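You operate a simulated robot arm through the tools that you are given. There is no shell and no other tool.

You run a simulated two-armed robot. Do the job below in one go: nothing can be reset, and whatever is moved stays where it is left.

Task
On the deck of the half pallet, fold the wiping rag in half.

It is judged by the outcome, as a careful person would: the job done as asked, and still so three seconds after it is handed in. It fails if anything else is knocked over, pushed out of place, dropped, spilled or broken. Flat cloth is picked up by pressing the open fingertips on it (5 to 10 N) and closing them slowly along it; thin cloth reads only 2 to 8 mm in the jaws.

Robot
Two 6-joint arms with two-finger grippers on one trunk, on a base that moves. Base frame: it is fixed to the floor where the robot stands at the start and does not move with it; the origin is under the middle of the robot, x ahead of it, y to its left, z up. Units: m, rad, N and s.
The left shoulder is at the start at [0.03, 0.178, 0.813], the right one opposite. With the tool pointing down near the work surface each hand reaches from about 0.4 to 0.84 m from the robot's upright axis, wherever it stands, measured 20 degrees to its own side. Places, roughly: deck of the half pallet [1.6, 1.2, 0.7]; wiping rag [1.5, 1.5, 0.75]. Payload 2.54 kg a hand.
The TCP of each hand is the grasp point between the finger pads, 0.03 m short of the fingertips. In the tool frame z runs along the fingers and y along their closing line. The gripper opens to 0.116 m; its body begins 0.095 m behind the TCP.
Orientation is that of the tool frame in the base frame, as a unit quaternion [w, x, y, z]. With the fingers straight down and closing along the base's y, the tool's x points along the base's -x, its y along +y and its z along -z.

Tools
- The arms move only by the tool send_rows. It takes "left_commands", "right_commands" or both (then of equal length, played together; a hand with none holds still); each is a list of rows, each a list of 7 numbers: the turn, a rotation vector about the base's x, y, z in rad, then the shift along the base's x, y, z in m, then the finger opening in m, from 0 to 0.116. In form: [[ax, ay, az, dx, dy, dz, grip], ...]. A call has 1 to 20 rows; each row shifts and turns the commanded pose from where the row before left it. Each row takes 0.2 s and may step no farther than 0.05 m and 0.15 rad from the row before; otherwise, or with a gripper value out of range, the whole call is refused. Where a pose cannot be reached the arm comes as near as it can. A force on the tool above 40 N (or 10 N above the force at the start of the call, whichever is more), or a blocked arm, ends the call early, and 0.2 s more pass. The fingers move at their own pace (about 0.153 m/s each) and stop on an object; they squeeze with about 43 N. The grip force told is the motor's: it shows also when the fingers shut on nothing. Time passes only in rows, and 0.2 s behind the last, so rows that do not move let the fingers close. The reply holds the time, the measured pose of the TCP, the force on the tool along the base axes, the opening and the grip force, in the units named above and with some noise, with the torque about the TCP (base axes, N m) and any sound that the robot's microphone picked up, and new pictures: "views" is both (left out), scene, wrist or none (wrist: the cameras of the hands that moved).
- Cameras (640 x 400 px; columns grow to the right, rows downward): "scene" is now at [0.0575, -0.0033, 1.5534]; the picture's right is [-0.03, -1.00, 0.00], its down [-0.62, 0.02, -0.79] and it looks along [0.79, -0.02, -0.62] (base axes); focal length 273 px, centre (320, 200). "left" rides on the left gripper at [0.069, 0.015, -0.122] in its tool frame; the picture's right is [-0.21, 0.98, 0.00], its down [-0.83, -0.18, -0.53] and it looks along [-0.52, -0.11, 0.85] (tool axes); focal length 251 px, centre (320, 200). "right" rides on the right gripper at [0.069, -0.015, -0.122] in its tool frame; the picture's right is [0.21, 0.98, 0.00], its down [-0.83, 0.18, -0.53] and it looks along [-0.52, 0.11, 0.85] (tool axes); focal length 251 px, centre (320, 200). There is no depth. A picture from a camera that has moved, and an enlarged one, comes with that camera's place and axes in the base frame and with its lens.
- raise_lower(by): moves the trunk up (or, below 0, down) by that many m; the arms and the scene camera ride with it, the base frame stays. It gives what a move gives, with no picture.
- roll_base(legs): drives the robot by 1 to 6 legs, each [ahead, left, turn to the left] in m, m and rad, along the robot's own axes; the way and the turn of a leg run together, so that a leg with both is an arc; at most 1.5 m and 3.142 rad a leg. The arms and the cameras ride along, it lands a little off, and it stops where it bumps. It gives what a move gives, and a new picture of the scene camera.
- turn_head(pan, tilt): turns the head with the scene camera to pan (to the left, within 2.496 rad either way) and tilt (down, from -0.506 to 1.204), counted from straight ahead of the robot. It gives what a move gives, and a new picture of the scene camera.
- close_up(camera, box): a new picture of the part [left, top, right, bottom] of that camera's present view, enlarged. No time passes.
- finish_job(): hands the job in; it is judged then, once.

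Nothing tells you exact positions but the pictures and the camera data. Unless the task says otherwise, let go and move clear before handing in.

The tools are called after ">>>" as a command line: name --argument value ..., lists and objects as JSON in quotes. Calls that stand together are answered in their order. send_rows: Moves the arms, as the interface text tells. Its arguments: {"type":"object","properties":{"left_commands":{"type":"array","items":{"type":"array","items":{"type":"number"}}},"right_commands":{"type":"array","items":{"type":"array","items":{"type":"number"}}},"views":{"type":"string","enum":["both","scene","wrist","none"]}},"required":[]} The other tools are called the same way: raise_lower (by) moves the trunk up or down; roll_base (legs) drives the base; turn_head (pan, tilt) turns the head that bears the scene camera; close_up (camera, box) takes an enlarged picture of a part of a camera's view; finish_job () hands the job in.

At the start:

```text
clock: 0.0
left_ee_pos: [0.4625, 0.24, 0.9283]
left_tcp_rot: [0.001, 0.0, 1.0, 0.0]
left_ft_force: [-0.4, -0.2, -0.3]
left_torque: [-0.01, 0.01, 0.01]
left_opening: 0.1161
left_grip_force: 0.0
right_ee_pos: [0.439, -0.2306, 0.9358]
right_tcp_rot: [0.0, 0.0, 1.0, 0.0]
right_ft_force: [-0.2, -0.2, -0.2]
right_torque: [0.02, 0.02, -0.04]
right_opening: 0.1158
right_grip_force: 0.0
trunk travel left (down, up): [-0.025, 0.515]
robot x, y, heading: [0.0001, -0.0037, 0.0]
head pan, tilt (commanded): [-0.03, 0.665]
```

scene: 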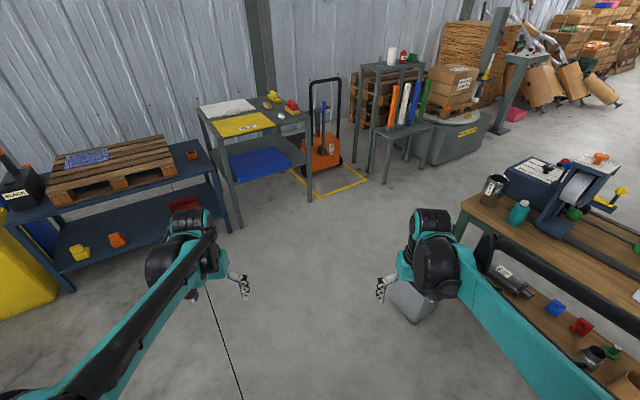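
right: 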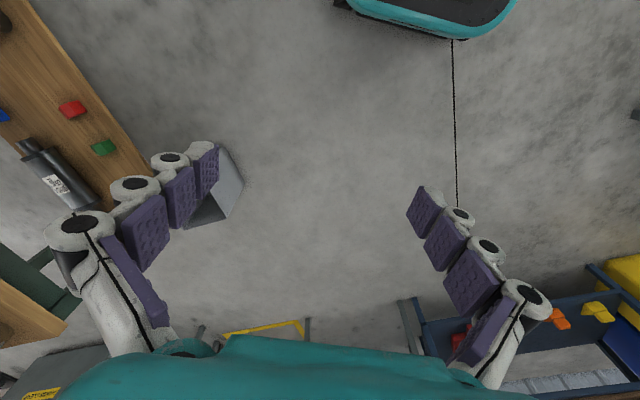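
left: 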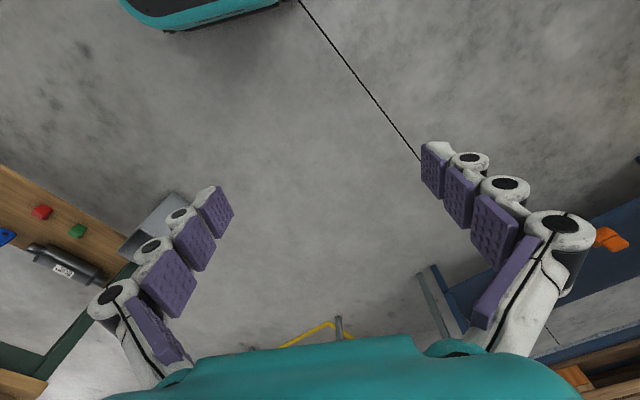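

I see a half pallet on the blue bench at the far left, with a small blue rag lying on its deck. I'll take an enlarged picture and turn the head towards it to locate it before driving.

>>> close_up --camera "scene" --box '[0, 110, 240, 260]'

>>> turn_head --pan 0.75 --tilt 0.45

```text
2.67 times, centred on (120, 185) of scene
camera zoom: at [0.0575, -0.0033, 1.5534], right [-0.03, -1.0, 0.0], down [-0.62, 0.02, -0.79], along [0.79, -0.02, -0.62], focal length 729 px, centre (853, 240)
```

zoom: 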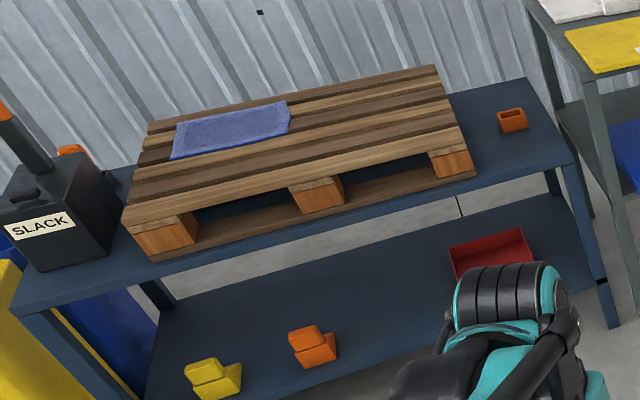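

```text
clock: 1.1
left_ee_pos: [0.4609, 0.2403, 0.9303]
left_tcp_rot: [0.0, -0.001, 1.0, -0.001]
left_ft_force: [0.7, -0.4, 0.3]
left_torque: [-0.02, -0.01, 0.01]
left_opening: 0.116
left_grip_force: 0.0
right_ee_pos: [0.4391, -0.2303, 0.9375]
right_tcp_rot: [0.0, 0.0, 1.0, 0.001]
right_ft_force: [-0.1, 0.3, 0.6]
right_torque: [-0.03, -0.01, 0.0]
right_opening: 0.1158
right_grip_force: 0.0
trunk travel left (down, up): [-0.025, 0.515]
robot x, y, heading: [-0.0013, -0.0011, -0.001]
head pan, tilt (commanded): [0.75, 0.45]
camera scene: at [0.0386, 0.0619, 1.5726], right [0.68, -0.73, 0.0], down [-0.32, -0.3, -0.9], along [0.66, 0.61, -0.44], focal length 273 px, centre (320, 200)
```

scene: 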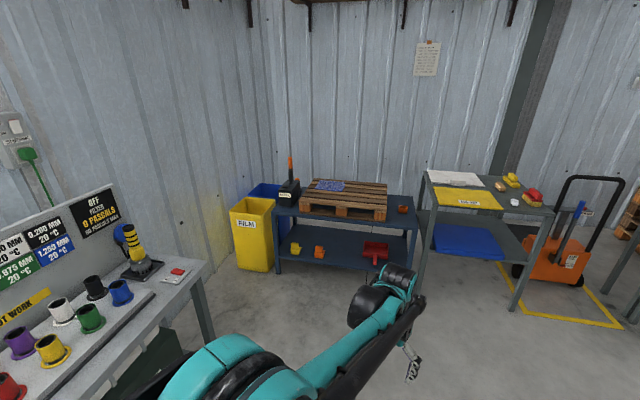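

The rag lies at the back-left of the pallet deck, roughly centred at (1.53, 1.33), about 0.21 x 0.17 m, its long sides parallel to the bench front. I'll drive to a stand-off spot in front of the bench, turned about 0.5 rad to the left.

>>> raise_lower --by 0.12

>>> roll_base --legs '[[0.6, 0.3, 0.0], [0.0, 0.0, 0.52], [0.3, 0.35, 0.0]]'

>>> turn_head --pan 0.1 --tilt 0.75

```text
clock: 2.6
left_ee_pos: [0.4627, 0.241, 1.0483]
left_tcp_rot: [0.001, 0.0, 1.0, 0.0]
left_ft_force: [0.0, -0.6, 0.6]
left_torque: [-0.01, -0.01, -0.03]
left_opening: 0.1162
left_grip_force: 0.1
right_ee_pos: [0.4394, -0.2291, 1.0566]
right_tcp_rot: [0.0, 0.0, 1.0, -0.001]
right_ft_force: [-0.5, -0.1, -0.5]
right_torque: [0.01, 0.01, 0.0]
right_opening: 0.1159
right_grip_force: 0.0
trunk travel left (down, up): [-0.145, 0.395]
robot x, y, heading: [0.0008, 0.0008, 0.006]
head pan, tilt (commanded): [0.75, 0.45]
```

```text
clock: 10.2
left_ee_pos: [0.951, 1.1953, 1.0482]
left_tcp_rot: [0.0, -0.262, 0.965, 0.0]
left_ft_force: [-0.5, 0.2, -0.6]
left_torque: [-0.05, 0.0, 0.0]
left_opening: 0.116
left_grip_force: 0.0
right_ee_pos: [1.17, 0.7779, 1.0561]
right_tcp_rot: [-0.001, -0.262, 0.965, 0.0]
right_ft_force: [0.5, 0.1, -0.6]
right_torque: [-0.05, 0.04, 0.02]
right_opening: 0.116
right_grip_force: 0.1
trunk travel left (down, up): [-0.145, 0.395]
robot x, y, heading: [0.6738, 0.7523, 0.532]
head pan, tilt (commanded): [0.75, 0.45]
camera scene: at [0.6763, 0.8262, 1.6925], right [0.96, -0.28, 0.0], down [-0.12, -0.42, -0.9], along [0.26, 0.86, -0.44], focal length 273 px, centre (320, 200)
```

scene: 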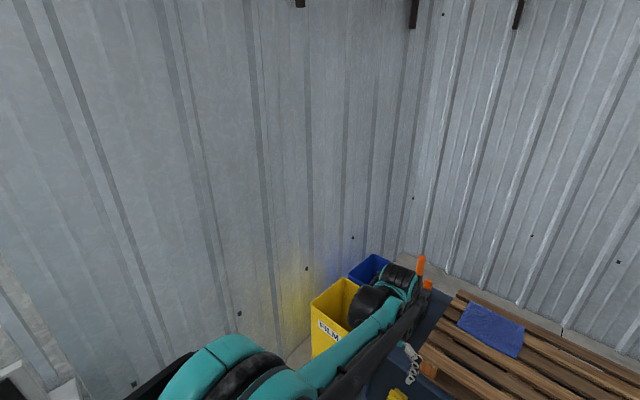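

```text
clock: 11.2
left_ee_pos: [0.95, 1.1953, 1.048]
left_tcp_rot: [0.0, -0.263, 0.965, -0.001]
left_ft_force: [-0.5, -0.3, 0.4]
left_torque: [0.01, -0.04, 0.03]
left_opening: 0.116
left_grip_force: 0.1
right_ee_pos: [1.1692, 0.7769, 1.0568]
right_tcp_rot: [-0.001, -0.263, 0.965, 0.0]
right_ft_force: [0.5, 0.2, -0.2]
right_torque: [0.01, 0.02, 0.0]
right_opening: 0.1159
right_grip_force: 0.1
trunk travel left (down, up): [-0.145, 0.395]
robot x, y, heading: [0.676, 0.7538, 0.53]
head pan, tilt (commanded): [0.099, 0.75]
camera scene: at [0.7169, 0.786, 1.6662], right [0.59, -0.81, 0.0], down [-0.55, -0.4, -0.73], along [0.59, 0.43, -0.68], focal length 273 px, centre (320, 200)
```

scene: 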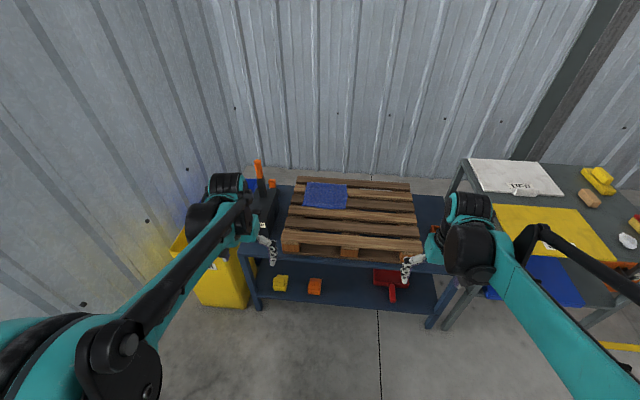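

>>> close_up --camera "scene" --box '[240, 150, 440, 275]'

>>> close_up --camera "scene" --box '[280, 165, 376, 225]'

```text
3.20 times, centred on (340, 212) of scene
camera zoom: at [0.7169, 0.786, 1.6662], right [0.59, -0.81, 0.0], down [-0.55, -0.4, -0.73], along [0.59, 0.43, -0.68], focal length 875 px, centre (256, 160)
```

zoom: 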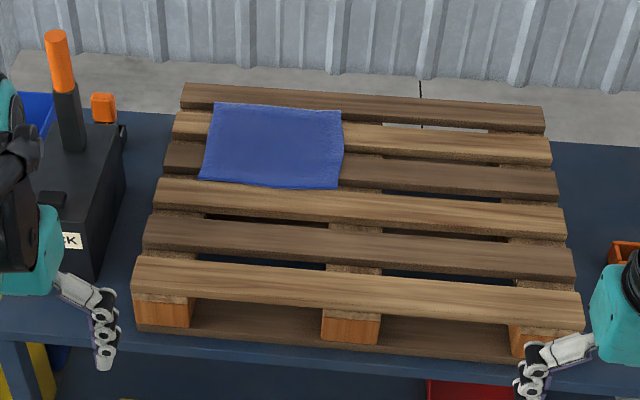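

```text
6.67 times, centred on (328, 195) of scene
camera zoom: at [0.7169, 0.786, 1.6662], right [0.59, -0.81, 0.0], down [-0.55, -0.4, -0.73], along [0.59, 0.43, -0.68], focal length 1822 px, centre (267, 233)
```

zoom: 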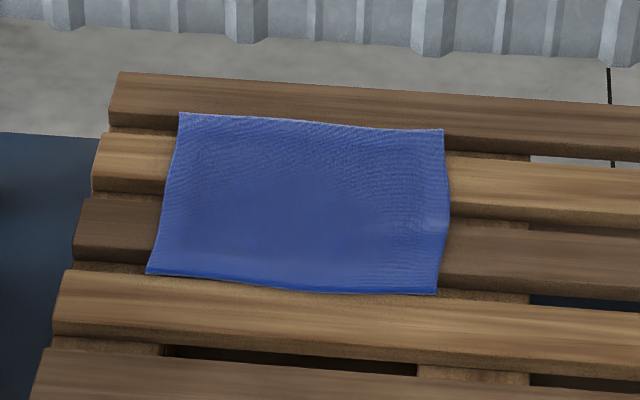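

The rag lines up well with the robot's heading: in the robot's frame it is about 1.03–1.22 m ahead and -0.02–0.20 m to the left. The tall orange lever on the SLACK box sits just left of it, so I'll pull both hands inward first, then drive part of the way in.

>>> send_rows --left_commands '[[0, 0, 0, 0.0114, -0.0194, 0.0, 0.08], [0, 0, 0, 0.0114, -0.0194, 0.0, 0.08], [0, 0, 0, 0.0114, -0.0194, 0.0, 0.08], [0, 0, 0, 0.0114, -0.0194, 0.0, 0.08]]' --right_commands '[[0, 0, 0, -0.019, 0.0324, 0.0, 0.08], [0, 0, 0, -0.019, 0.0324, 0.0, 0.08], [0, 0, 0, -0.019, 0.0324, 0.0, 0.08], [0, 0, 0, -0.019, 0.0324, 0.0, 0.08]]' --views "none"

>>> roll_base --legs '[[0.3, 0.0, 0.0]]'

>>> turn_head --pan 0.15 --tilt 0.95

```text
clock: 12.2
left_ee_pos: [0.9956, 1.1155, 1.0477]
left_tcp_rot: [0.0, -0.264, 0.964, 0.0]
left_ft_force: [0.0, -0.3, 1.2]
left_torque: [-0.05, 0.0, 0.0]
left_opening: 0.0799
left_grip_force: 0.2
right_ee_pos: [1.0949, 0.9104, 1.0553]
right_tcp_rot: [-0.001, -0.263, 0.965, 0.0]
right_ft_force: [0.2, 0.5, -0.1]
right_torque: [-0.04, -0.01, 0.0]
right_opening: 0.08
right_grip_force: 0.0
trunk travel left (down, up): [-0.145, 0.395]
robot x, y, heading: [0.6727, 0.7557, 0.527]
head pan, tilt (commanded): [0.099, 0.75]
```

```text
clock: 14.2
left_ee_pos: [1.2482, 1.2721, 1.0482]
left_tcp_rot: [-0.001, -0.267, 0.964, 0.0]
left_ft_force: [0.4, -0.7, -0.2]
left_torque: [-0.02, 0.0, -0.03]
left_opening: 0.08
left_grip_force: 0.0
right_ee_pos: [1.3498, 1.0654, 1.0546]
right_tcp_rot: [-0.001, -0.267, 0.964, 0.0]
right_ft_force: [0.8, -0.1, 0.0]
right_torque: [0.0, 0.03, 0.0]
right_opening: 0.0801
right_grip_force: 0.0
trunk travel left (down, up): [-0.145, 0.395]
robot x, y, heading: [0.9314, 0.9039, 0.539]
head pan, tilt (commanded): [0.099, 0.75]
camera scene: at [0.9735, 0.9394, 1.6661], right [0.6, -0.8, 0.0], down [-0.55, -0.41, -0.73], along [0.59, 0.44, -0.68], focal length 273 px, centre (320, 200)
```

scene: 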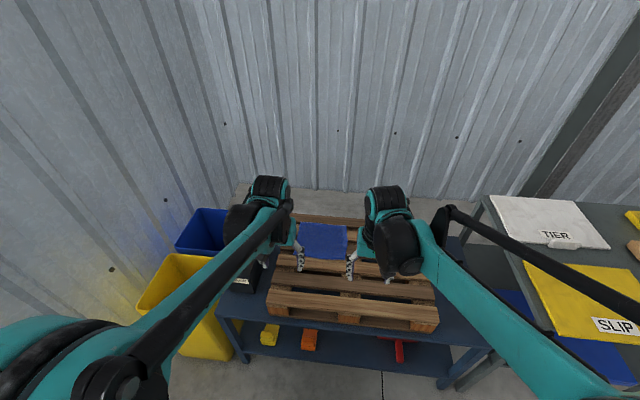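

```text
clock: 14.9
left_ee_pos: [1.247, 1.2707, 1.0476]
left_tcp_rot: [0.0, -0.268, 0.964, 0.0]
left_ft_force: [-0.2, 0.5, 0.2]
left_torque: [0.02, 0.0, 0.03]
left_opening: 0.08
left_grip_force: 0.1
right_ee_pos: [1.348, 1.0656, 1.0553]
right_tcp_rot: [0.0, -0.267, 0.964, 0.0]
right_ft_force: [-0.2, 0.5, -0.1]
right_torque: [-0.02, 0.04, -0.02]
right_opening: 0.0801
right_grip_force: 0.0
trunk travel left (down, up): [-0.145, 0.395]
robot x, y, heading: [0.9312, 0.9041, 0.536]
head pan, tilt (commanded): [0.15, 0.949]
camera scene: at [0.9617, 0.9353, 1.6507], right [0.64, -0.77, 0.0], down [-0.63, -0.52, -0.58], along [0.45, 0.37, -0.81], focal length 273 px, centre (320, 200)
```

scene: 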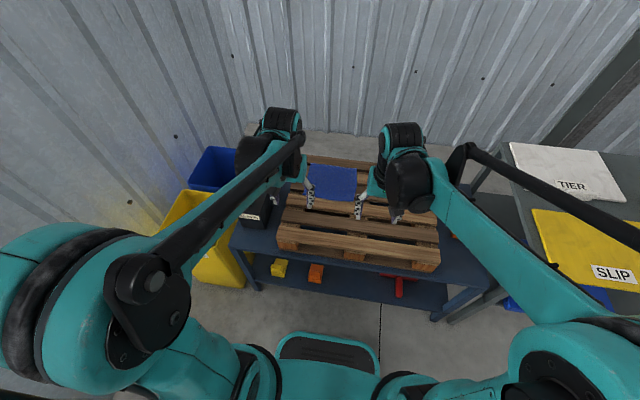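

The left arm's wrist passes to the inside of the lever. I'll look closer at the rag and the bench edge from here before the last approach.

>>> close_up --camera "scene" --box '[220, 140, 460, 290]'

>>> close_up --camera "scene" --box '[284, 150, 380, 210]'

>>> close_up --camera "left" --box '[0, 0, 640, 400]'

>>> close_up --camera "right" --box '[0, 0, 640, 400]'

```text
2.67 times, centred on (340, 215) of scene
camera zoom: at [0.9617, 0.9353, 1.6507], right [0.64, -0.77, 0.0], down [-0.63, -0.52, -0.58], along [0.45, 0.37, -0.81], focal length 729 px, centre (267, 160)
```

zoom: 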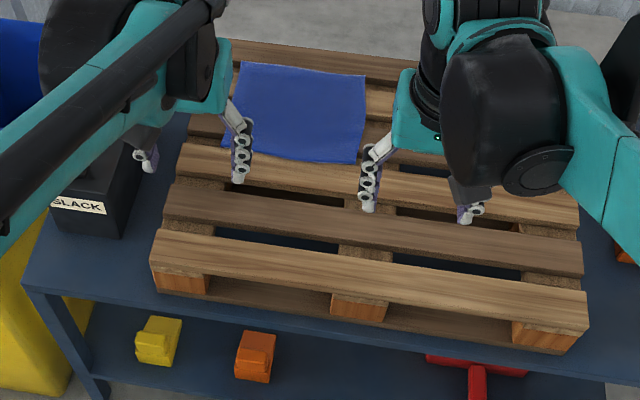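

```text
6.67 times, centred on (332, 180) of scene
camera zoom: at [0.9617, 0.9353, 1.6507], right [0.64, -0.77, 0.0], down [-0.63, -0.52, -0.58], along [0.45, 0.37, -0.81], focal length 1822 px, centre (240, 333)
```

zoom: 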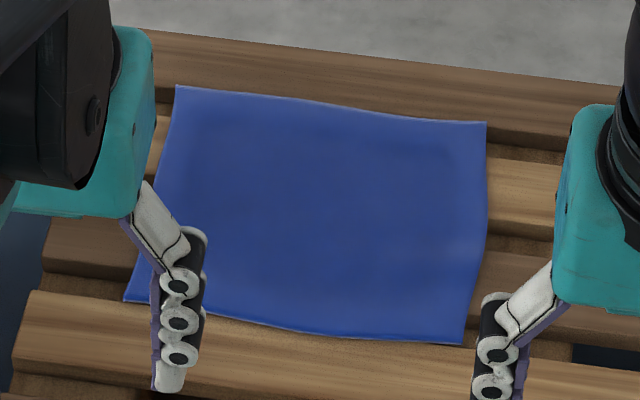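

```text
1.00 times, centred on (320, 200) of left (not enlarged: the box is as wide or as high as the picture)
camera zoom: at [1.1807, 1.2486, 1.1697], right [-0.32, 0.95, 0.0], down [0.8, 0.27, 0.53], along [0.51, 0.17, -0.85], focal length 251 px, centre (320, 200)
```

zoom: 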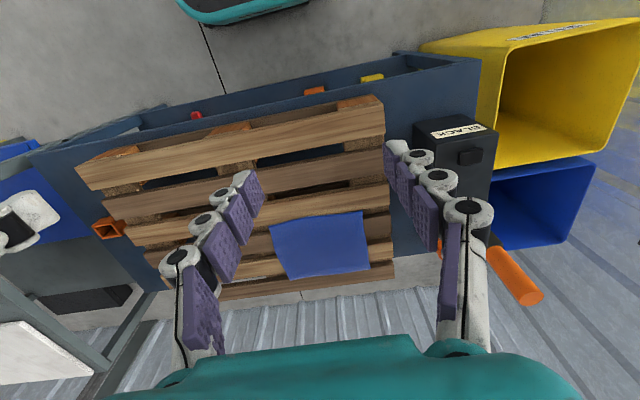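

```text
1.00 times, centred on (320, 200) of right (not enlarged: the box is as wide or as high as the picture)
camera zoom: at [1.2975, 1.015, 1.1769], right [-0.69, 0.73, 0.0], down [0.61, 0.58, 0.53], along [0.39, 0.37, -0.85], focal length 251 px, centre (320, 200)
```

zoom: 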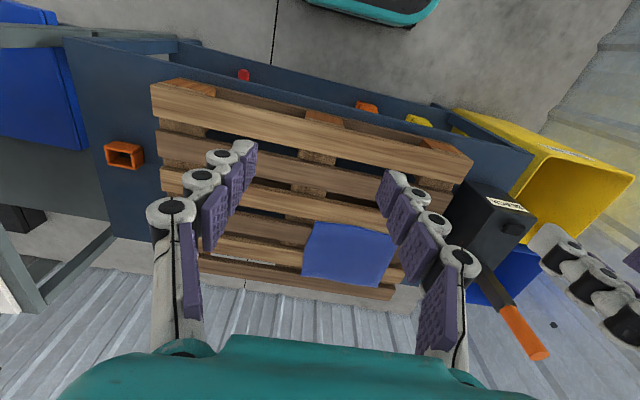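

The rag top is at about z = 0.70, centred near (1.60, 1.40), 0.22 m wide and 0.195 m deep; the lever tip is at about (1.37, 1.63, 0.94), clear of the arm. I'll advance 0.15 m, which leaves a few centimetres between base and bench.

>>> roll_base --legs '[[0.15, 0.0, -0.005]]'

>>> turn_head --pan 0.15 --tilt 1.1

>>> close_up --camera "scene" --box '[240, 110, 400, 210]'

>>> close_up --camera "left" --box '[160, 120, 480, 320]'

>>> close_up --camera "right" --box '[160, 120, 480, 320]'

```text
clock: 16.3
left_ee_pos: [1.3766, 1.3463, 1.0492]
left_tcp_rot: [-0.001, -0.265, 0.964, 0.0]
left_ft_force: [0.3, 0.5, 0.1]
left_torque: [-0.05, 0.03, -0.02]
left_opening: 0.0803
left_grip_force: 0.0
right_ee_pos: [1.4774, 1.1397, 1.0546]
right_tcp_rot: [0.0, -0.265, 0.964, 0.0]
right_ft_force: [0.0, -0.3, -0.1]
right_torque: [-0.03, 0.07, 0.01]
right_opening: 0.08
right_grip_force: 0.0
trunk travel left (down, up): [-0.145, 0.395]
robot x, y, heading: [1.0567, 0.9787, 0.532]
head pan, tilt (commanded): [0.15, 0.949]
camera scene: at [1.0902, 1.012, 1.6505], right [0.63, -0.77, 0.0], down [-0.63, -0.52, -0.58], along [0.45, 0.37, -0.81], focal length 273 px, centre (320, 200)
```

scene: 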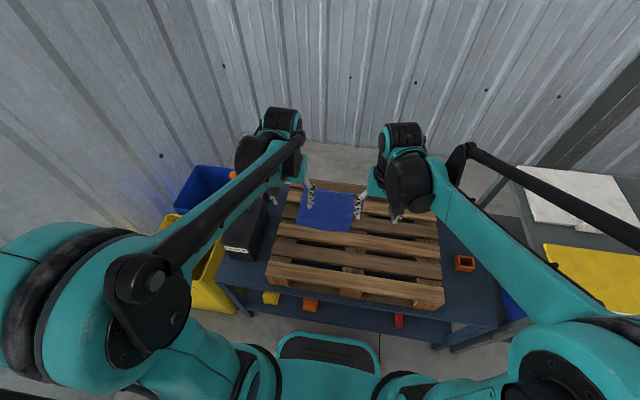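

```text
clock: 17.0
left_ee_pos: [1.3764, 1.3454, 1.0483]
left_tcp_rot: [0.0, -0.265, 0.964, 0.0]
left_ft_force: [0.8, 1.2, 0.1]
left_torque: [0.02, 0.02, 0.0]
left_opening: 0.08
left_grip_force: 0.1
right_ee_pos: [1.4762, 1.139, 1.0565]
right_tcp_rot: [0.0, -0.265, 0.964, 0.0]
right_ft_force: [-0.7, 0.4, 1.2]
right_torque: [-0.01, -0.02, 0.03]
right_opening: 0.0801
right_grip_force: 0.0
trunk travel left (down, up): [-0.145, 0.395]
robot x, y, heading: [1.0534, 0.9819, 0.534]
head pan, tilt (commanded): [0.15, 1.1]
camera scene: at [1.0806, 1.0046, 1.6405], right [0.63, -0.77, 0.0], down [-0.69, -0.56, -0.45], along [0.35, 0.29, -0.89], focal length 273 px, centre (320, 200)
```

scene: 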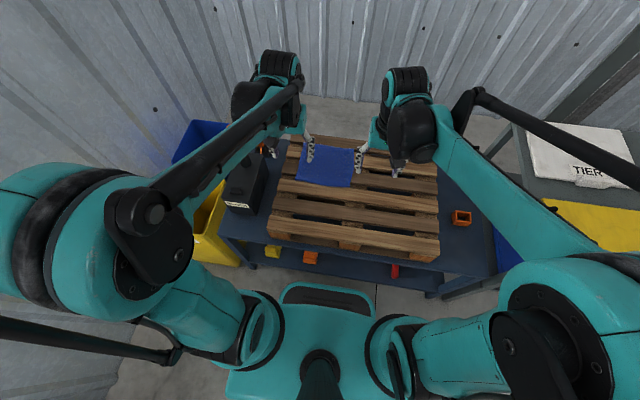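

```text
4.00 times, centred on (320, 160) of scene
camera zoom: at [1.0806, 1.0046, 1.6405], right [0.63, -0.77, 0.0], down [-0.69, -0.56, -0.45], along [0.35, 0.29, -0.89], focal length 1093 px, centre (320, 360)
```

zoom: 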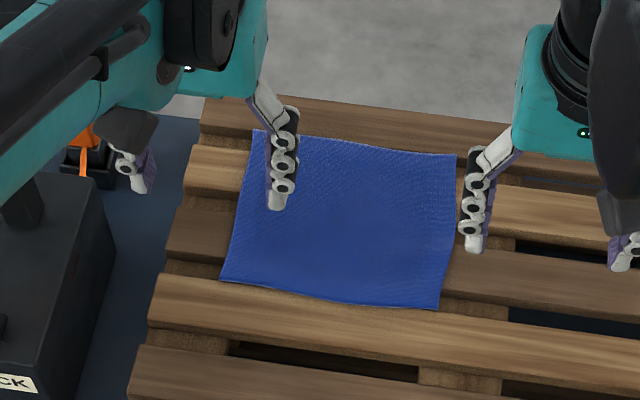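

```text
2.00 times, centred on (320, 220) of left
camera zoom: at [1.3088, 1.3229, 1.1697], right [-0.31, 0.95, 0.0], down [0.8, 0.27, 0.53], along [0.51, 0.17, -0.85], focal length 503 px, centre (320, 160)
```

zoom: 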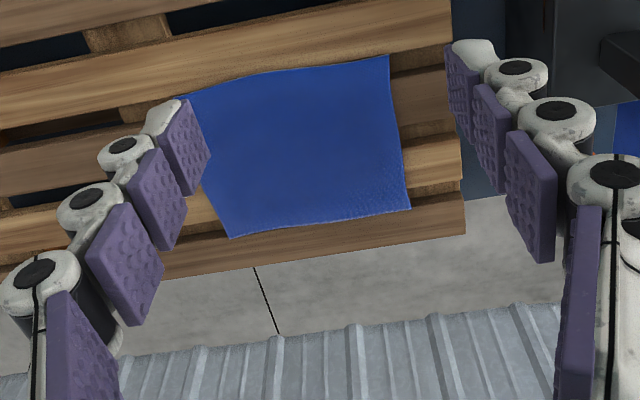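

```text
2.00 times, centred on (320, 220) of right
camera zoom: at [1.4243, 1.0887, 1.1769], right [-0.68, 0.73, 0.0], down [0.62, 0.58, 0.53], along [0.39, 0.37, -0.85], focal length 503 px, centre (320, 160)
```

zoom: 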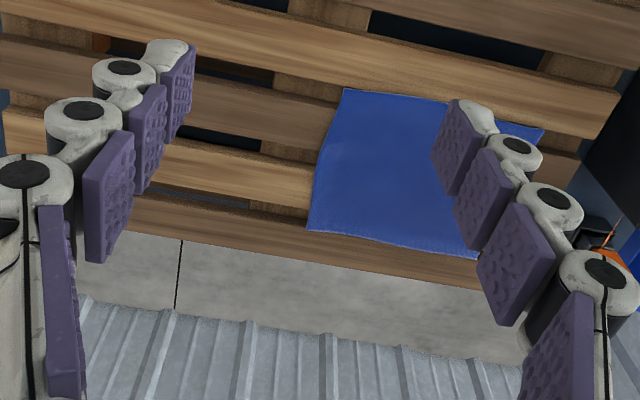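

The rag corners agree across all the cameras: in the robot frame it spans 0.58–0.77 m ahead and -0.02–0.19 m left. I'll zoom in on its edges to see how they lie relative to the slats and gaps.

>>> close_up --camera "scene" --box '[276, 130, 340, 170]'

>>> close_up --camera "scene" --box '[276, 160, 340, 200]'

>>> close_up --camera "scene" --box '[320, 140, 384, 180]'

>>> close_up --camera "scene" --box '[320, 165, 384, 205]'

```text
10.00 times, centred on (308, 150) of scene
camera zoom: at [1.0806, 1.0046, 1.6405], right [0.63, -0.77, 0.0], down [-0.69, -0.56, -0.45], along [0.35, 0.29, -0.89], focal length 2733 px, centre (440, 700)
```

zoom: 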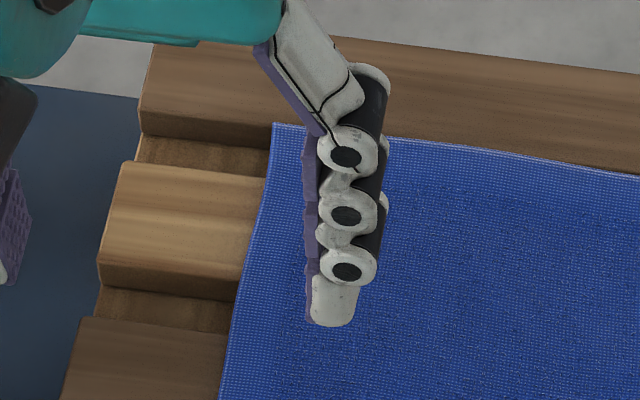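

```text
10.00 times, centred on (308, 180) of scene
camera zoom: at [1.0806, 1.0046, 1.6405], right [0.63, -0.77, 0.0], down [-0.69, -0.56, -0.45], along [0.35, 0.29, -0.89], focal length 2733 px, centre (440, 400)
```

zoom: 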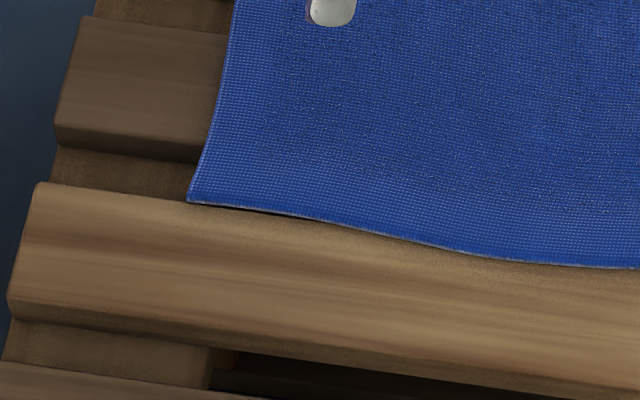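

```text
10.00 times, centred on (352, 160) of scene
camera zoom: at [1.0806, 1.0046, 1.6405], right [0.63, -0.77, 0.0], down [-0.69, -0.56, -0.45], along [0.35, 0.29, -0.89], focal length 2733 px, centre (0, 600)
```

zoom: 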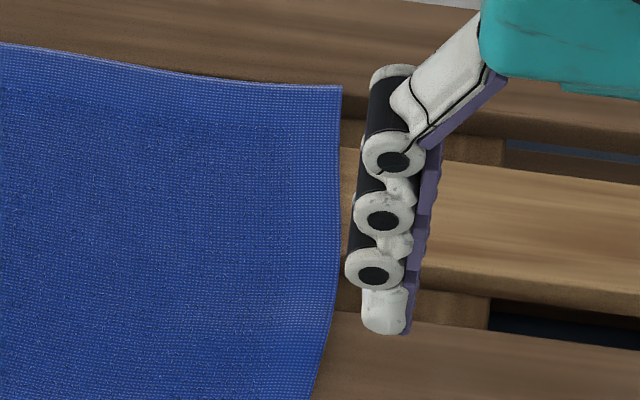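

```text
10.00 times, centred on (352, 185) of scene
camera zoom: at [1.0806, 1.0046, 1.6405], right [0.63, -0.77, 0.0], down [-0.69, -0.56, -0.45], along [0.35, 0.29, -0.89], focal length 2733 px, centre (0, 350)
```

zoom: 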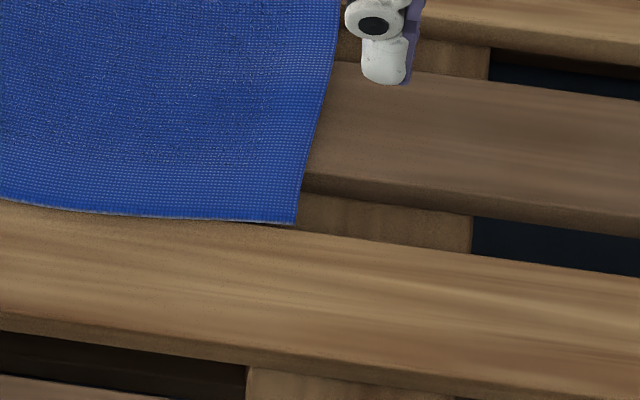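

Both the far and near edges of the rag lie just across slat gaps, so to get a clean grip I'll first pull the rag about 3 cm towards the robot. I'm moving both hands above the near corners of the rag, fingers still well above the deck.

>>> send_rows --left_commands '[[0, 0, 0, 0.0259, 0.0187, 0, 0.06], [0, 0, 0, 0.0259, 0.0187, 0, 0.06], [0, 0, 0, 0.0259, 0.0187, 0, 0.05], [0, 0, 0, 0.0259, 0.0187, 0, 0.05], [0, 0, 0, 0.0259, 0.0187, 0, 0.05], [0, 0, 0, 0, 0, -0.0414, 0.05], [0, 0, 0, 0, 0, -0.0414, 0.05], [0, 0, 0, 0, 0, -0.0414, 0.05], [0, 0, 0, 0, 0, -0.0414, 0.05], [0, 0, 0, 0, 0, -0.0414, 0.05]]' --right_commands '[[0, 0, 0, 0.0222, 0.0326, 0, 0.06], [0, 0, 0, 0.0222, 0.0326, 0, 0.06], [0, 0, 0, 0.0222, 0.0326, 0, 0.05], [0, 0, 0, 0.0222, 0.0326, 0, 0.05], [0, 0, 0, 0.0222, 0.0326, 0, 0.05], [0, 0, 0, 0, 0, -0.0428, 0.05], [0, 0, 0, 0, 0, -0.0428, 0.05], [0, 0, 0, 0, 0, -0.0428, 0.05], [0, 0, 0, 0, 0, -0.0428, 0.05], [0, 0, 0, 0, 0, -0.0428, 0.05]]'

```text
clock: 19.2
left_ee_pos: [1.5065, 1.4382, 0.8386]
left_tcp_rot: [-0.001, -0.265, 0.964, 0.0]
left_ft_force: [-0.6, 0.2, -0.2]
left_torque: [0.01, -0.02, -0.02]
left_opening: 0.0499
left_grip_force: 0.0
right_ee_pos: [1.5875, 1.3026, 0.8373]
right_tcp_rot: [-0.002, -0.264, 0.964, 0.0]
right_ft_force: [0.2, 0.6, 0.5]
right_torque: [-0.01, 0.03, -0.02]
right_opening: 0.0501
right_grip_force: 0.0
trunk travel left (down, up): [-0.145, 0.395]
robot x, y, heading: [1.0565, 0.9837, 0.535]
head pan, tilt (commanded): [0.15, 1.1]
camera scene: at [1.0828, 1.0063, 1.6403], right [0.63, -0.77, 0.0], down [-0.69, -0.57, -0.45], along [0.35, 0.29, -0.89], focal length 273 px, centre (320, 200)
camera right: at [1.5359, 1.2526, 0.9582], right [-0.68, 0.73, 0.0], down [0.62, 0.58, 0.53], along [0.39, 0.36, -0.85], focal length 251 px, centre (320, 200)
camera left: at [1.439, 1.4161, 0.9601], right [-0.31, 0.95, 0.0], down [0.8, 0.27, 0.53], along [0.51, 0.17, -0.85], focal length 251 px, centre (320, 200)
```

scene: 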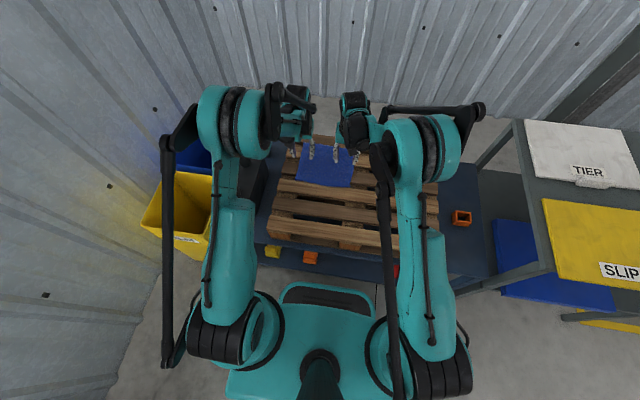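
right: 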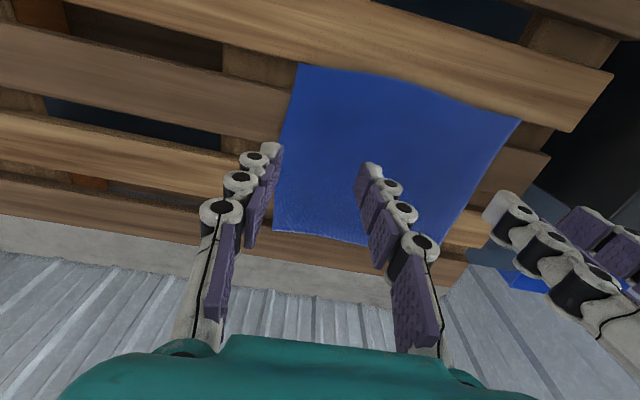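
left: 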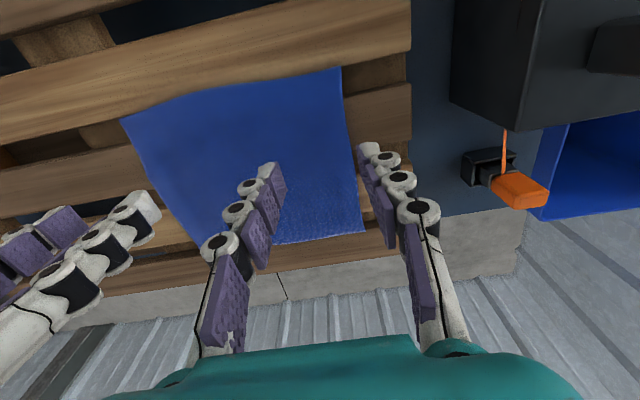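

The hands are about 0.84 high over the near corners. I'll check the left arm's clearance to the SLACK box and its lever before lowering.

>>> close_up --camera "scene" --box '[230, 110, 390, 210]'

>>> turn_head --pan 0.6 --tilt 0.9

```text
4.00 times, centred on (310, 160) of scene
camera zoom: at [1.0828, 1.0063, 1.6403], right [0.63, -0.77, 0.0], down [-0.69, -0.57, -0.45], along [0.35, 0.29, -0.89], focal length 1093 px, centre (360, 360)
```

zoom: 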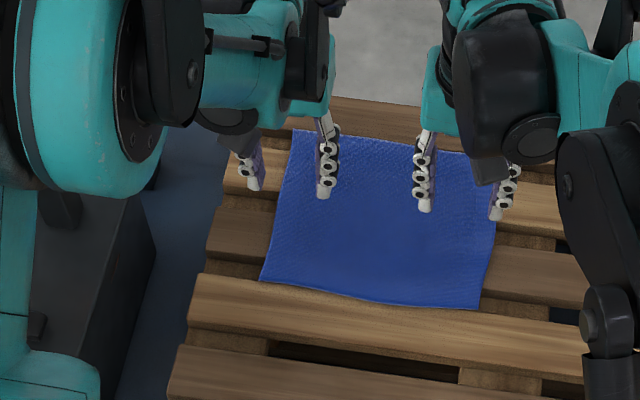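

```text
clock: 20.1
left_ee_pos: [1.505, 1.4363, 0.8402]
left_tcp_rot: [-0.001, -0.264, 0.964, -0.001]
left_ft_force: [-0.3, 0.2, 0.4]
left_torque: [0.0, -0.01, -0.03]
left_opening: 0.0502
left_grip_force: 0.0
right_ee_pos: [1.5868, 1.301, 0.8388]
right_tcp_rot: [0.0, -0.265, 0.964, 0.0]
right_ft_force: [1.1, 0.4, 0.2]
right_torque: [0.01, 0.02, -0.01]
right_opening: 0.05
right_grip_force: 0.0
trunk travel left (down, up): [-0.145, 0.395]
robot x, y, heading: [1.0592, 0.9801, 0.536]
head pan, tilt (commanded): [0.6, 0.901]
camera scene: at [1.0639, 1.0333, 1.6542], right [0.91, -0.42, 0.0], down [-0.33, -0.71, -0.62], along [0.26, 0.56, -0.78], focal length 273 px, centre (320, 200)
```

scene: 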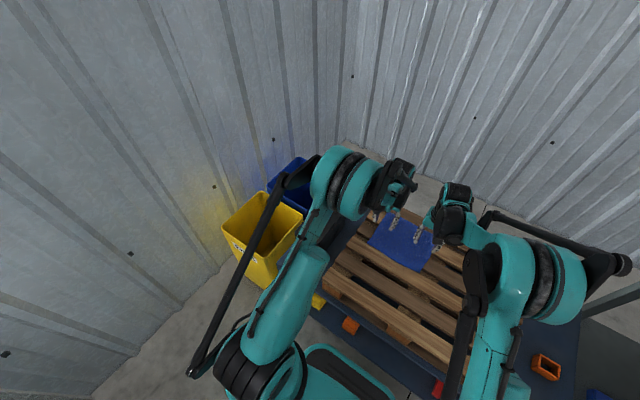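

The left elbow is high (around z = 1.27) and well clear of the lever. I'll lower both hands to just above the rag.

>>> turn_head --pan 0.1 --tilt 1.05

>>> send_rows --left_commands '[[0, 0, 0, 0, 0, -0.03, 0.05], [0, 0, 0, 0, 0, -0.03, 0.05], [0, 0, 0, 0, 0, -0.025, 0.05], [0, 0, 0, 0, 0, -0.01, 0.05], [0, 0, 0, 0, 0, 0, 0.05]]' --right_commands '[[0, 0, 0, 0, 0, -0.03, 0.05], [0, 0, 0, 0, 0, -0.03, 0.05], [0, 0, 0, 0, 0, -0.024, 0.05], [0, 0, 0, 0, 0, -0.01, 0.05], [0, 0, 0, 0, 0, 0, 0.05]]'

```text
clock: 21.0
left_ee_pos: [1.5053, 1.4376, 0.8403]
left_tcp_rot: [0.0, -0.264, 0.964, -0.001]
left_ft_force: [-1.3, 0.5, 0.5]
left_torque: [-0.02, 0.04, 0.02]
left_opening: 0.0502
left_grip_force: 0.0
right_ee_pos: [1.5863, 1.3019, 0.8381]
right_tcp_rot: [0.0, -0.264, 0.964, -0.001]
right_ft_force: [0.2, 0.1, 0.1]
right_torque: [0.0, -0.01, 0.0]
right_opening: 0.0502
right_grip_force: 0.1
trunk travel left (down, up): [-0.145, 0.395]
robot x, y, heading: [1.0563, 0.9778, 0.533]
head pan, tilt (commanded): [0.099, 1.051]
camera scene: at [1.0857, 1.0044, 1.6436], right [0.59, -0.8, 0.0], down [-0.7, -0.52, -0.5], along [0.4, 0.3, -0.87], focal length 273 px, centre (320, 200)
```

scene: 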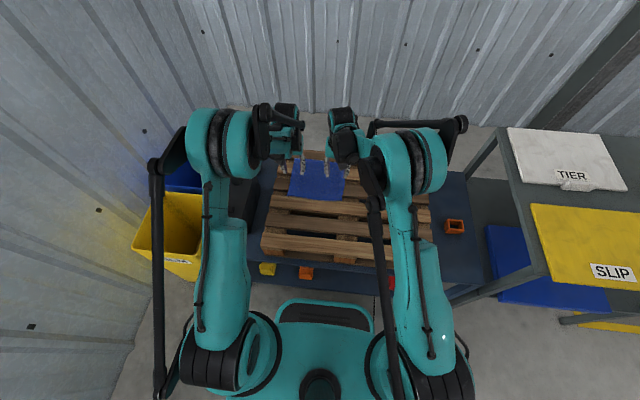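

```text
clock: 22.2
left_ee_pos: [1.5043, 1.4382, 0.7453]
left_tcp_rot: [0.0, -0.265, 0.964, 0.0]
left_ft_force: [-0.2, 0.2, 0.1]
left_torque: [-0.02, -0.03, 0.02]
left_opening: 0.05
left_grip_force: 0.1
right_ee_pos: [1.5884, 1.3003, 0.7473]
right_tcp_rot: [0.0, -0.265, 0.964, 0.0]
right_ft_force: [0.4, -0.1, 0.0]
right_torque: [0.03, 0.0, -0.03]
right_opening: 0.0497
right_grip_force: 0.0
trunk travel left (down, up): [-0.145, 0.395]
robot x, y, heading: [1.0597, 0.9811, 0.534]
head pan, tilt (commanded): [0.099, 1.051]
camera scene: at [1.0857, 1.0044, 1.6436], right [0.59, -0.8, 0.0], down [-0.7, -0.52, -0.5], along [0.4, 0.3, -0.87], focal length 273 px, centre (320, 200)
camera right: at [1.5361, 1.25, 0.8678], right [-0.68, 0.73, 0.0], down [0.62, 0.58, 0.53], along [0.39, 0.36, -0.85], focal length 251 px, centre (320, 200)
camera left: at [1.4376, 1.4163, 0.8668], right [-0.31, 0.95, 0.0], down [0.8, 0.27, 0.53], along [0.51, 0.17, -0.85], focal length 251 px, centre (320, 200)
```

scene: 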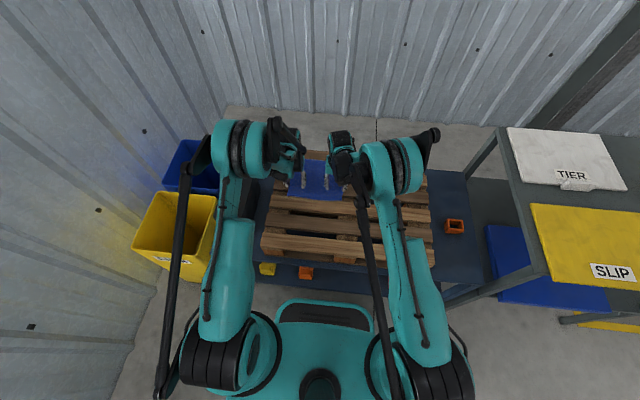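
right: 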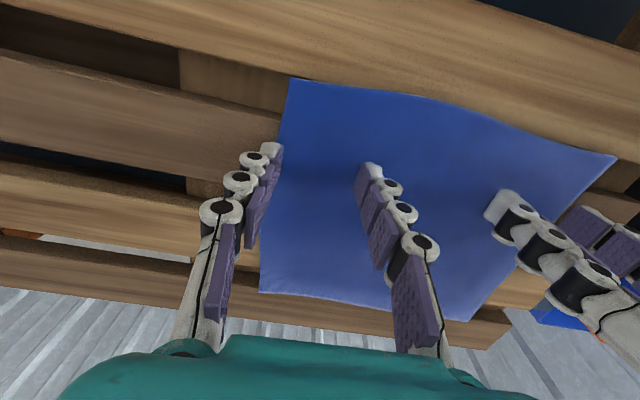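
left: 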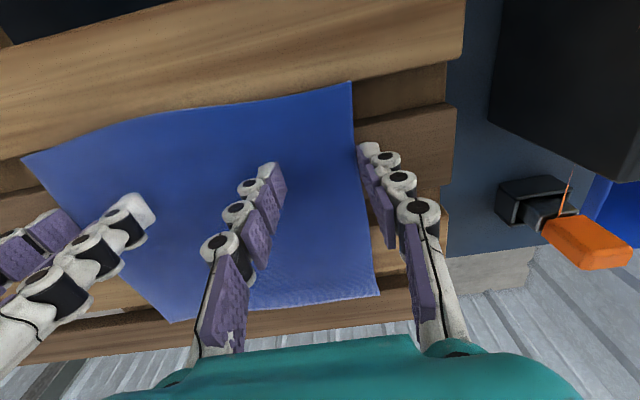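

The outer fingertips would come down just off the side edges of the rag, so I'll narrow the openings and shift both hands slightly inward, then ease down.

>>> send_rows --left_commands '[[0, 0, 0, 0.0041, -0.0069, 0, 0.036], [0, 0, 0, 0, 0, -0.005, 0.036], [0, 0, 0, 0, 0, -0.004, 0.036], [0, 0, 0, 0, 0, 0, 0.036]]' --right_commands '[[0, 0, 0, -0.0051, 0.0086, 0, 0.036], [0, 0, 0, 0, 0, -0.006, 0.036], [0, 0, 0, 0, 0, -0.005, 0.036], [0, 0, 0, 0, 0, 0, 0.036]]' --views "wrist"

```text
clock: 23.1
left_ee_pos: [1.5096, 1.4289, 0.74]
left_tcp_rot: [0.003, -0.265, 0.964, 0.001]
left_ft_force: [2.0, -5.3, 21.1]
left_torque: [-0.2, -0.01, -0.02]
left_opening: 0.0051
left_grip_force: 21.8
right_ee_pos: [1.5823, 1.3093, 0.7403]
right_tcp_rot: [0.002, -0.265, 0.964, 0.001]
right_ft_force: [-4.4, 1.1, 30.5]
right_torque: [0.27, 0.31, 0.02]
right_opening: 0.0417
right_grip_force: 3.9
trunk travel left (down, up): [-0.145, 0.395]
robot x, y, heading: [1.0537, 0.9805, 0.537]
head pan, tilt (commanded): [0.099, 1.051]
stopped in row 4 (right hand): the force on the tool passed its limit at 52 N (the readings are from after the stop); the commanded pose is now the measured one
camera right: at [1.5296, 1.2591, 0.8618], right [-0.68, 0.73, 0.0], down [0.62, 0.58, 0.54], along [0.39, 0.37, -0.84], focal length 251 px, centre (320, 200)
camera left: at [1.4416, 1.4067, 0.8615], right [-0.31, 0.95, 0.0], down [0.8, 0.26, 0.54], along [0.51, 0.17, -0.84], focal length 251 px, centre (320, 200)
```

right: 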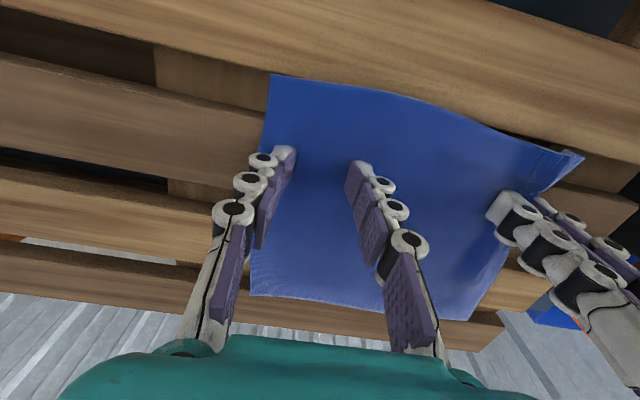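
left: 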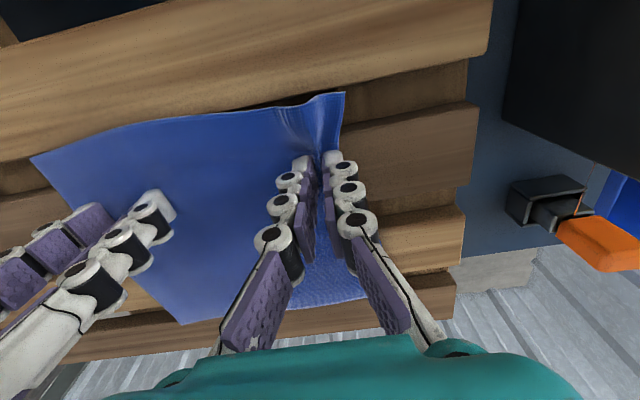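

Contact came earlier than I reckoned (fingertips at about z = 0.71); the left fingers already bunched some cloth while the right pressed too hard. I'll ease the right up a little, keep the left pinch closed, and then close the right slowly.

>>> send_rows --left_commands '[[0, 0, 0, 0, 0, 0.001, 0.0], [0, 0, 0, 0, 0, 0.001, 0.0]]' --right_commands '[[0, 0, 0, 0, 0, 0.001, 0.04], [0, 0, 0, 0, 0, 0.001, 0.038]]' --views "none"

```text
clock: 23.6
left_ee_pos: [1.5092, 1.428, 0.7407]
left_tcp_rot: [0.002, -0.264, 0.965, 0.0]
left_ft_force: [-0.3, -4.4, 12.5]
left_torque: [-0.08, 0.02, -0.02]
left_opening: 0.0041
left_grip_force: 33.4
right_ee_pos: [1.5814, 1.3111, 0.7417]
right_tcp_rot: [0.001, -0.265, 0.964, 0.002]
right_ft_force: [-3.6, -0.1, 14.8]
right_torque: [0.21, 0.24, 0.07]
right_opening: 0.0414
right_grip_force: 1.4
trunk travel left (down, up): [-0.145, 0.395]
robot x, y, heading: [1.0509, 0.9806, 0.539]
head pan, tilt (commanded): [0.099, 1.051]
stopped in row 2 (right hand): the force on the tool passed its limit at 42 N (the readings are from after the stop); the commanded pose is now the measured one
```

Closing makes the fingertips push down further, so I'll raise the right hand slightly as I close it, in small steps.

>>> send_rows --left_commands '[[0, 0, 0, 0, 0, 0.0005, 0.0], [0, 0, 0, 0, 0, 0.0005, 0.0], [0, 0, 0, 0, 0, 0, 0.0]]' --right_commands '[[0, 0, 0, 0, 0, 0.002, 0.041], [0, 0, 0, 0, 0, 0.001, 0.039], [0, 0, 0, 0, 0, 0.0005, 0.036]]' --views "none"

```text
clock: 24.4
left_ee_pos: [1.5109, 1.4306, 0.7405]
left_tcp_rot: [0.001, -0.265, 0.964, 0.0]
left_ft_force: [0.3, -4.1, 10.0]
left_torque: [-0.06, -0.01, 0.0]
left_opening: 0.0049
left_grip_force: 33.0
right_ee_pos: [1.5835, 1.3129, 0.7438]
right_tcp_rot: [0.001, -0.265, 0.964, 0.003]
right_ft_force: [-2.1, 0.8, 3.8]
right_torque: [0.09, 0.06, 0.0]
right_opening: 0.0369
right_grip_force: 0.1
trunk travel left (down, up): [-0.145, 0.395]
robot x, y, heading: [1.058, 0.9802, 0.536]
head pan, tilt (commanded): [0.099, 1.051]
```

>>> send_rows --right_commands '[[0, 0, 0, 0, 0, 0, 0.033], [0, 0, 0, 0, 0, 0, 0.029], [0, 0, 0, 0, 0, 0, 0.025]]' --views "wrist"

```text
clock: 25.2
left_ee_pos: [1.5097, 1.4307, 0.7407]
left_tcp_rot: [0.002, -0.264, 0.964, -0.001]
left_ft_force: [-0.7, -0.7, 13.6]
left_torque: [0.02, 0.07, 0.01]
left_opening: 0.0032
left_grip_force: 32.4
right_ee_pos: [1.5827, 1.3125, 0.7437]
right_tcp_rot: [0.0, -0.265, 0.964, 0.002]
right_ft_force: [-0.3, -0.5, 3.8]
right_torque: [0.01, 0.0, -0.03]
right_opening: 0.0242
right_grip_force: 0.1
trunk travel left (down, up): [-0.145, 0.395]
robot x, y, heading: [1.0595, 0.9803, 0.53]
head pan, tilt (commanded): [0.099, 1.051]
camera right: at [1.5307, 1.2613, 0.8642], right [-0.68, 0.73, 0.0], down [0.62, 0.58, 0.54], along [0.39, 0.37, -0.84], focal length 251 px, centre (320, 200)
```

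right: 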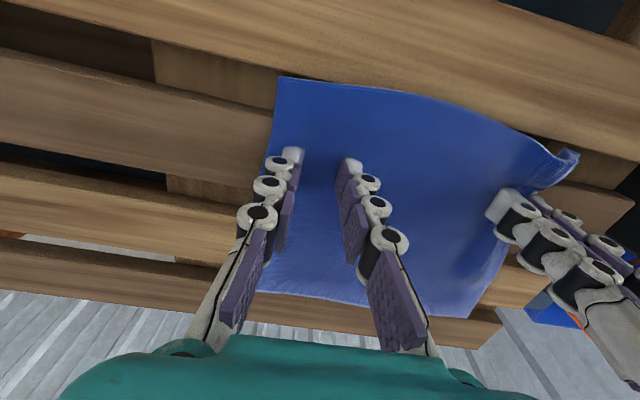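

The right fingers slid over the cloth with too light a press (about 4 N). I'll reopen, press to about 8 N, and close again.

>>> send_rows --right_commands '[[0, 0, 0, 0, 0, 0.003, 0.038], [0, 0, 0, 0, 0, 0, 0.038], [0, 0, 0, 0, 0, -0.003, 0.038], [0, 0, 0, 0, 0, -0.001, 0.038]]' --views "none"

```text
clock: 26.2
left_ee_pos: [1.5105, 1.4302, 0.7409]
left_tcp_rot: [0.002, -0.265, 0.964, 0.0]
left_ft_force: [0.0, 0.3, 8.5]
left_torque: [-0.06, 0.01, 0.03]
left_opening: 0.0047
left_grip_force: 32.8
right_ee_pos: [1.583, 1.3118, 0.7424]
right_tcp_rot: [0.001, -0.266, 0.964, 0.002]
right_ft_force: [-1.6, -0.9, 8.4]
right_torque: [-0.02, 0.0, 0.0]
right_opening: 0.0385
right_grip_force: 0.1
trunk travel left (down, up): [-0.145, 0.395]
robot x, y, heading: [1.0582, 0.9815, 0.531]
head pan, tilt (commanded): [0.099, 1.051]
```

>>> send_rows --right_commands '[[0, 0, 0, 0, 0, 0, 0.034], [0, 0, 0, 0, 0, 0, 0.03], [0, 0, 0, 0, 0, 0, 0.026], [0, 0, 0, 0, 0, 0, 0.022]]' --views "wrist"

```text
clock: 27.2
left_ee_pos: [1.5102, 1.4293, 0.7406]
left_tcp_rot: [0.003, -0.265, 0.964, 0.0]
left_ft_force: [0.9, -2.9, 7.6]
left_torque: [-0.09, -0.05, 0.03]
left_opening: 0.0049
left_grip_force: 34.7
right_ee_pos: [1.5816, 1.3124, 0.7423]
right_tcp_rot: [0.001, -0.266, 0.964, 0.002]
right_ft_force: [-1.7, 1.6, 8.4]
right_torque: [0.07, 0.06, -0.04]
right_opening: 0.0228
right_grip_force: 0.5
trunk travel left (down, up): [-0.145, 0.395]
robot x, y, heading: [1.0576, 0.9816, 0.537]
head pan, tilt (commanded): [0.099, 1.051]
camera right: at [1.5307, 1.2612, 0.8633], right [-0.68, 0.73, 0.0], down [0.62, 0.58, 0.54], along [0.39, 0.37, -0.84], focal length 251 px, centre (320, 200)
```

right: 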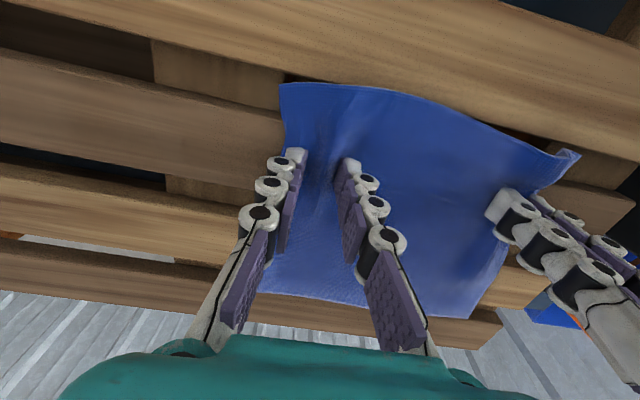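

With about 8 N the cloth bunches into a ridge between the right fingers. I'll close the rest of the way.

>>> send_rows --right_commands '[[0, 0, 0, 0, 0, 0, 0.018], [0, 0, 0, 0, 0, 0, 0.014], [0, 0, 0, 0, 0, 0, 0.01], [0, 0, 0, 0, 0, 0, 0.006], [0, 0, 0, 0, 0, 0, 0.0], [0, 0, 0, 0, 0, 0, 0.0]]' --views "wrist"

```text
clock: 28.6
left_ee_pos: [1.5099, 1.4297, 0.7418]
left_tcp_rot: [0.002, -0.264, 0.964, 0.0]
left_ft_force: [8.8, -15.0, 10.8]
left_torque: [-0.43, -0.24, -0.01]
left_opening: 0.0041
left_grip_force: 33.1
right_ee_pos: [1.5835, 1.3128, 0.7428]
right_tcp_rot: [0.001, -0.266, 0.964, 0.003]
right_ft_force: [-11.3, 16.8, 6.2]
right_torque: [0.48, 0.32, 0.0]
right_opening: 0.0043
right_grip_force: 33.1
trunk travel left (down, up): [-0.145, 0.395]
robot x, y, heading: [1.0569, 0.981, 0.534]
head pan, tilt (commanded): [0.099, 1.051]
camera right: at [1.5303, 1.2619, 0.8633], right [-0.69, 0.73, 0.0], down [0.62, 0.58, 0.54], along [0.39, 0.37, -0.84], focal length 251 px, centre (320, 200)
```

right: 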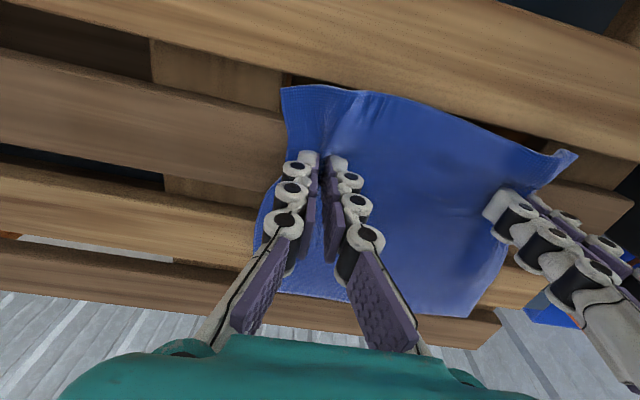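

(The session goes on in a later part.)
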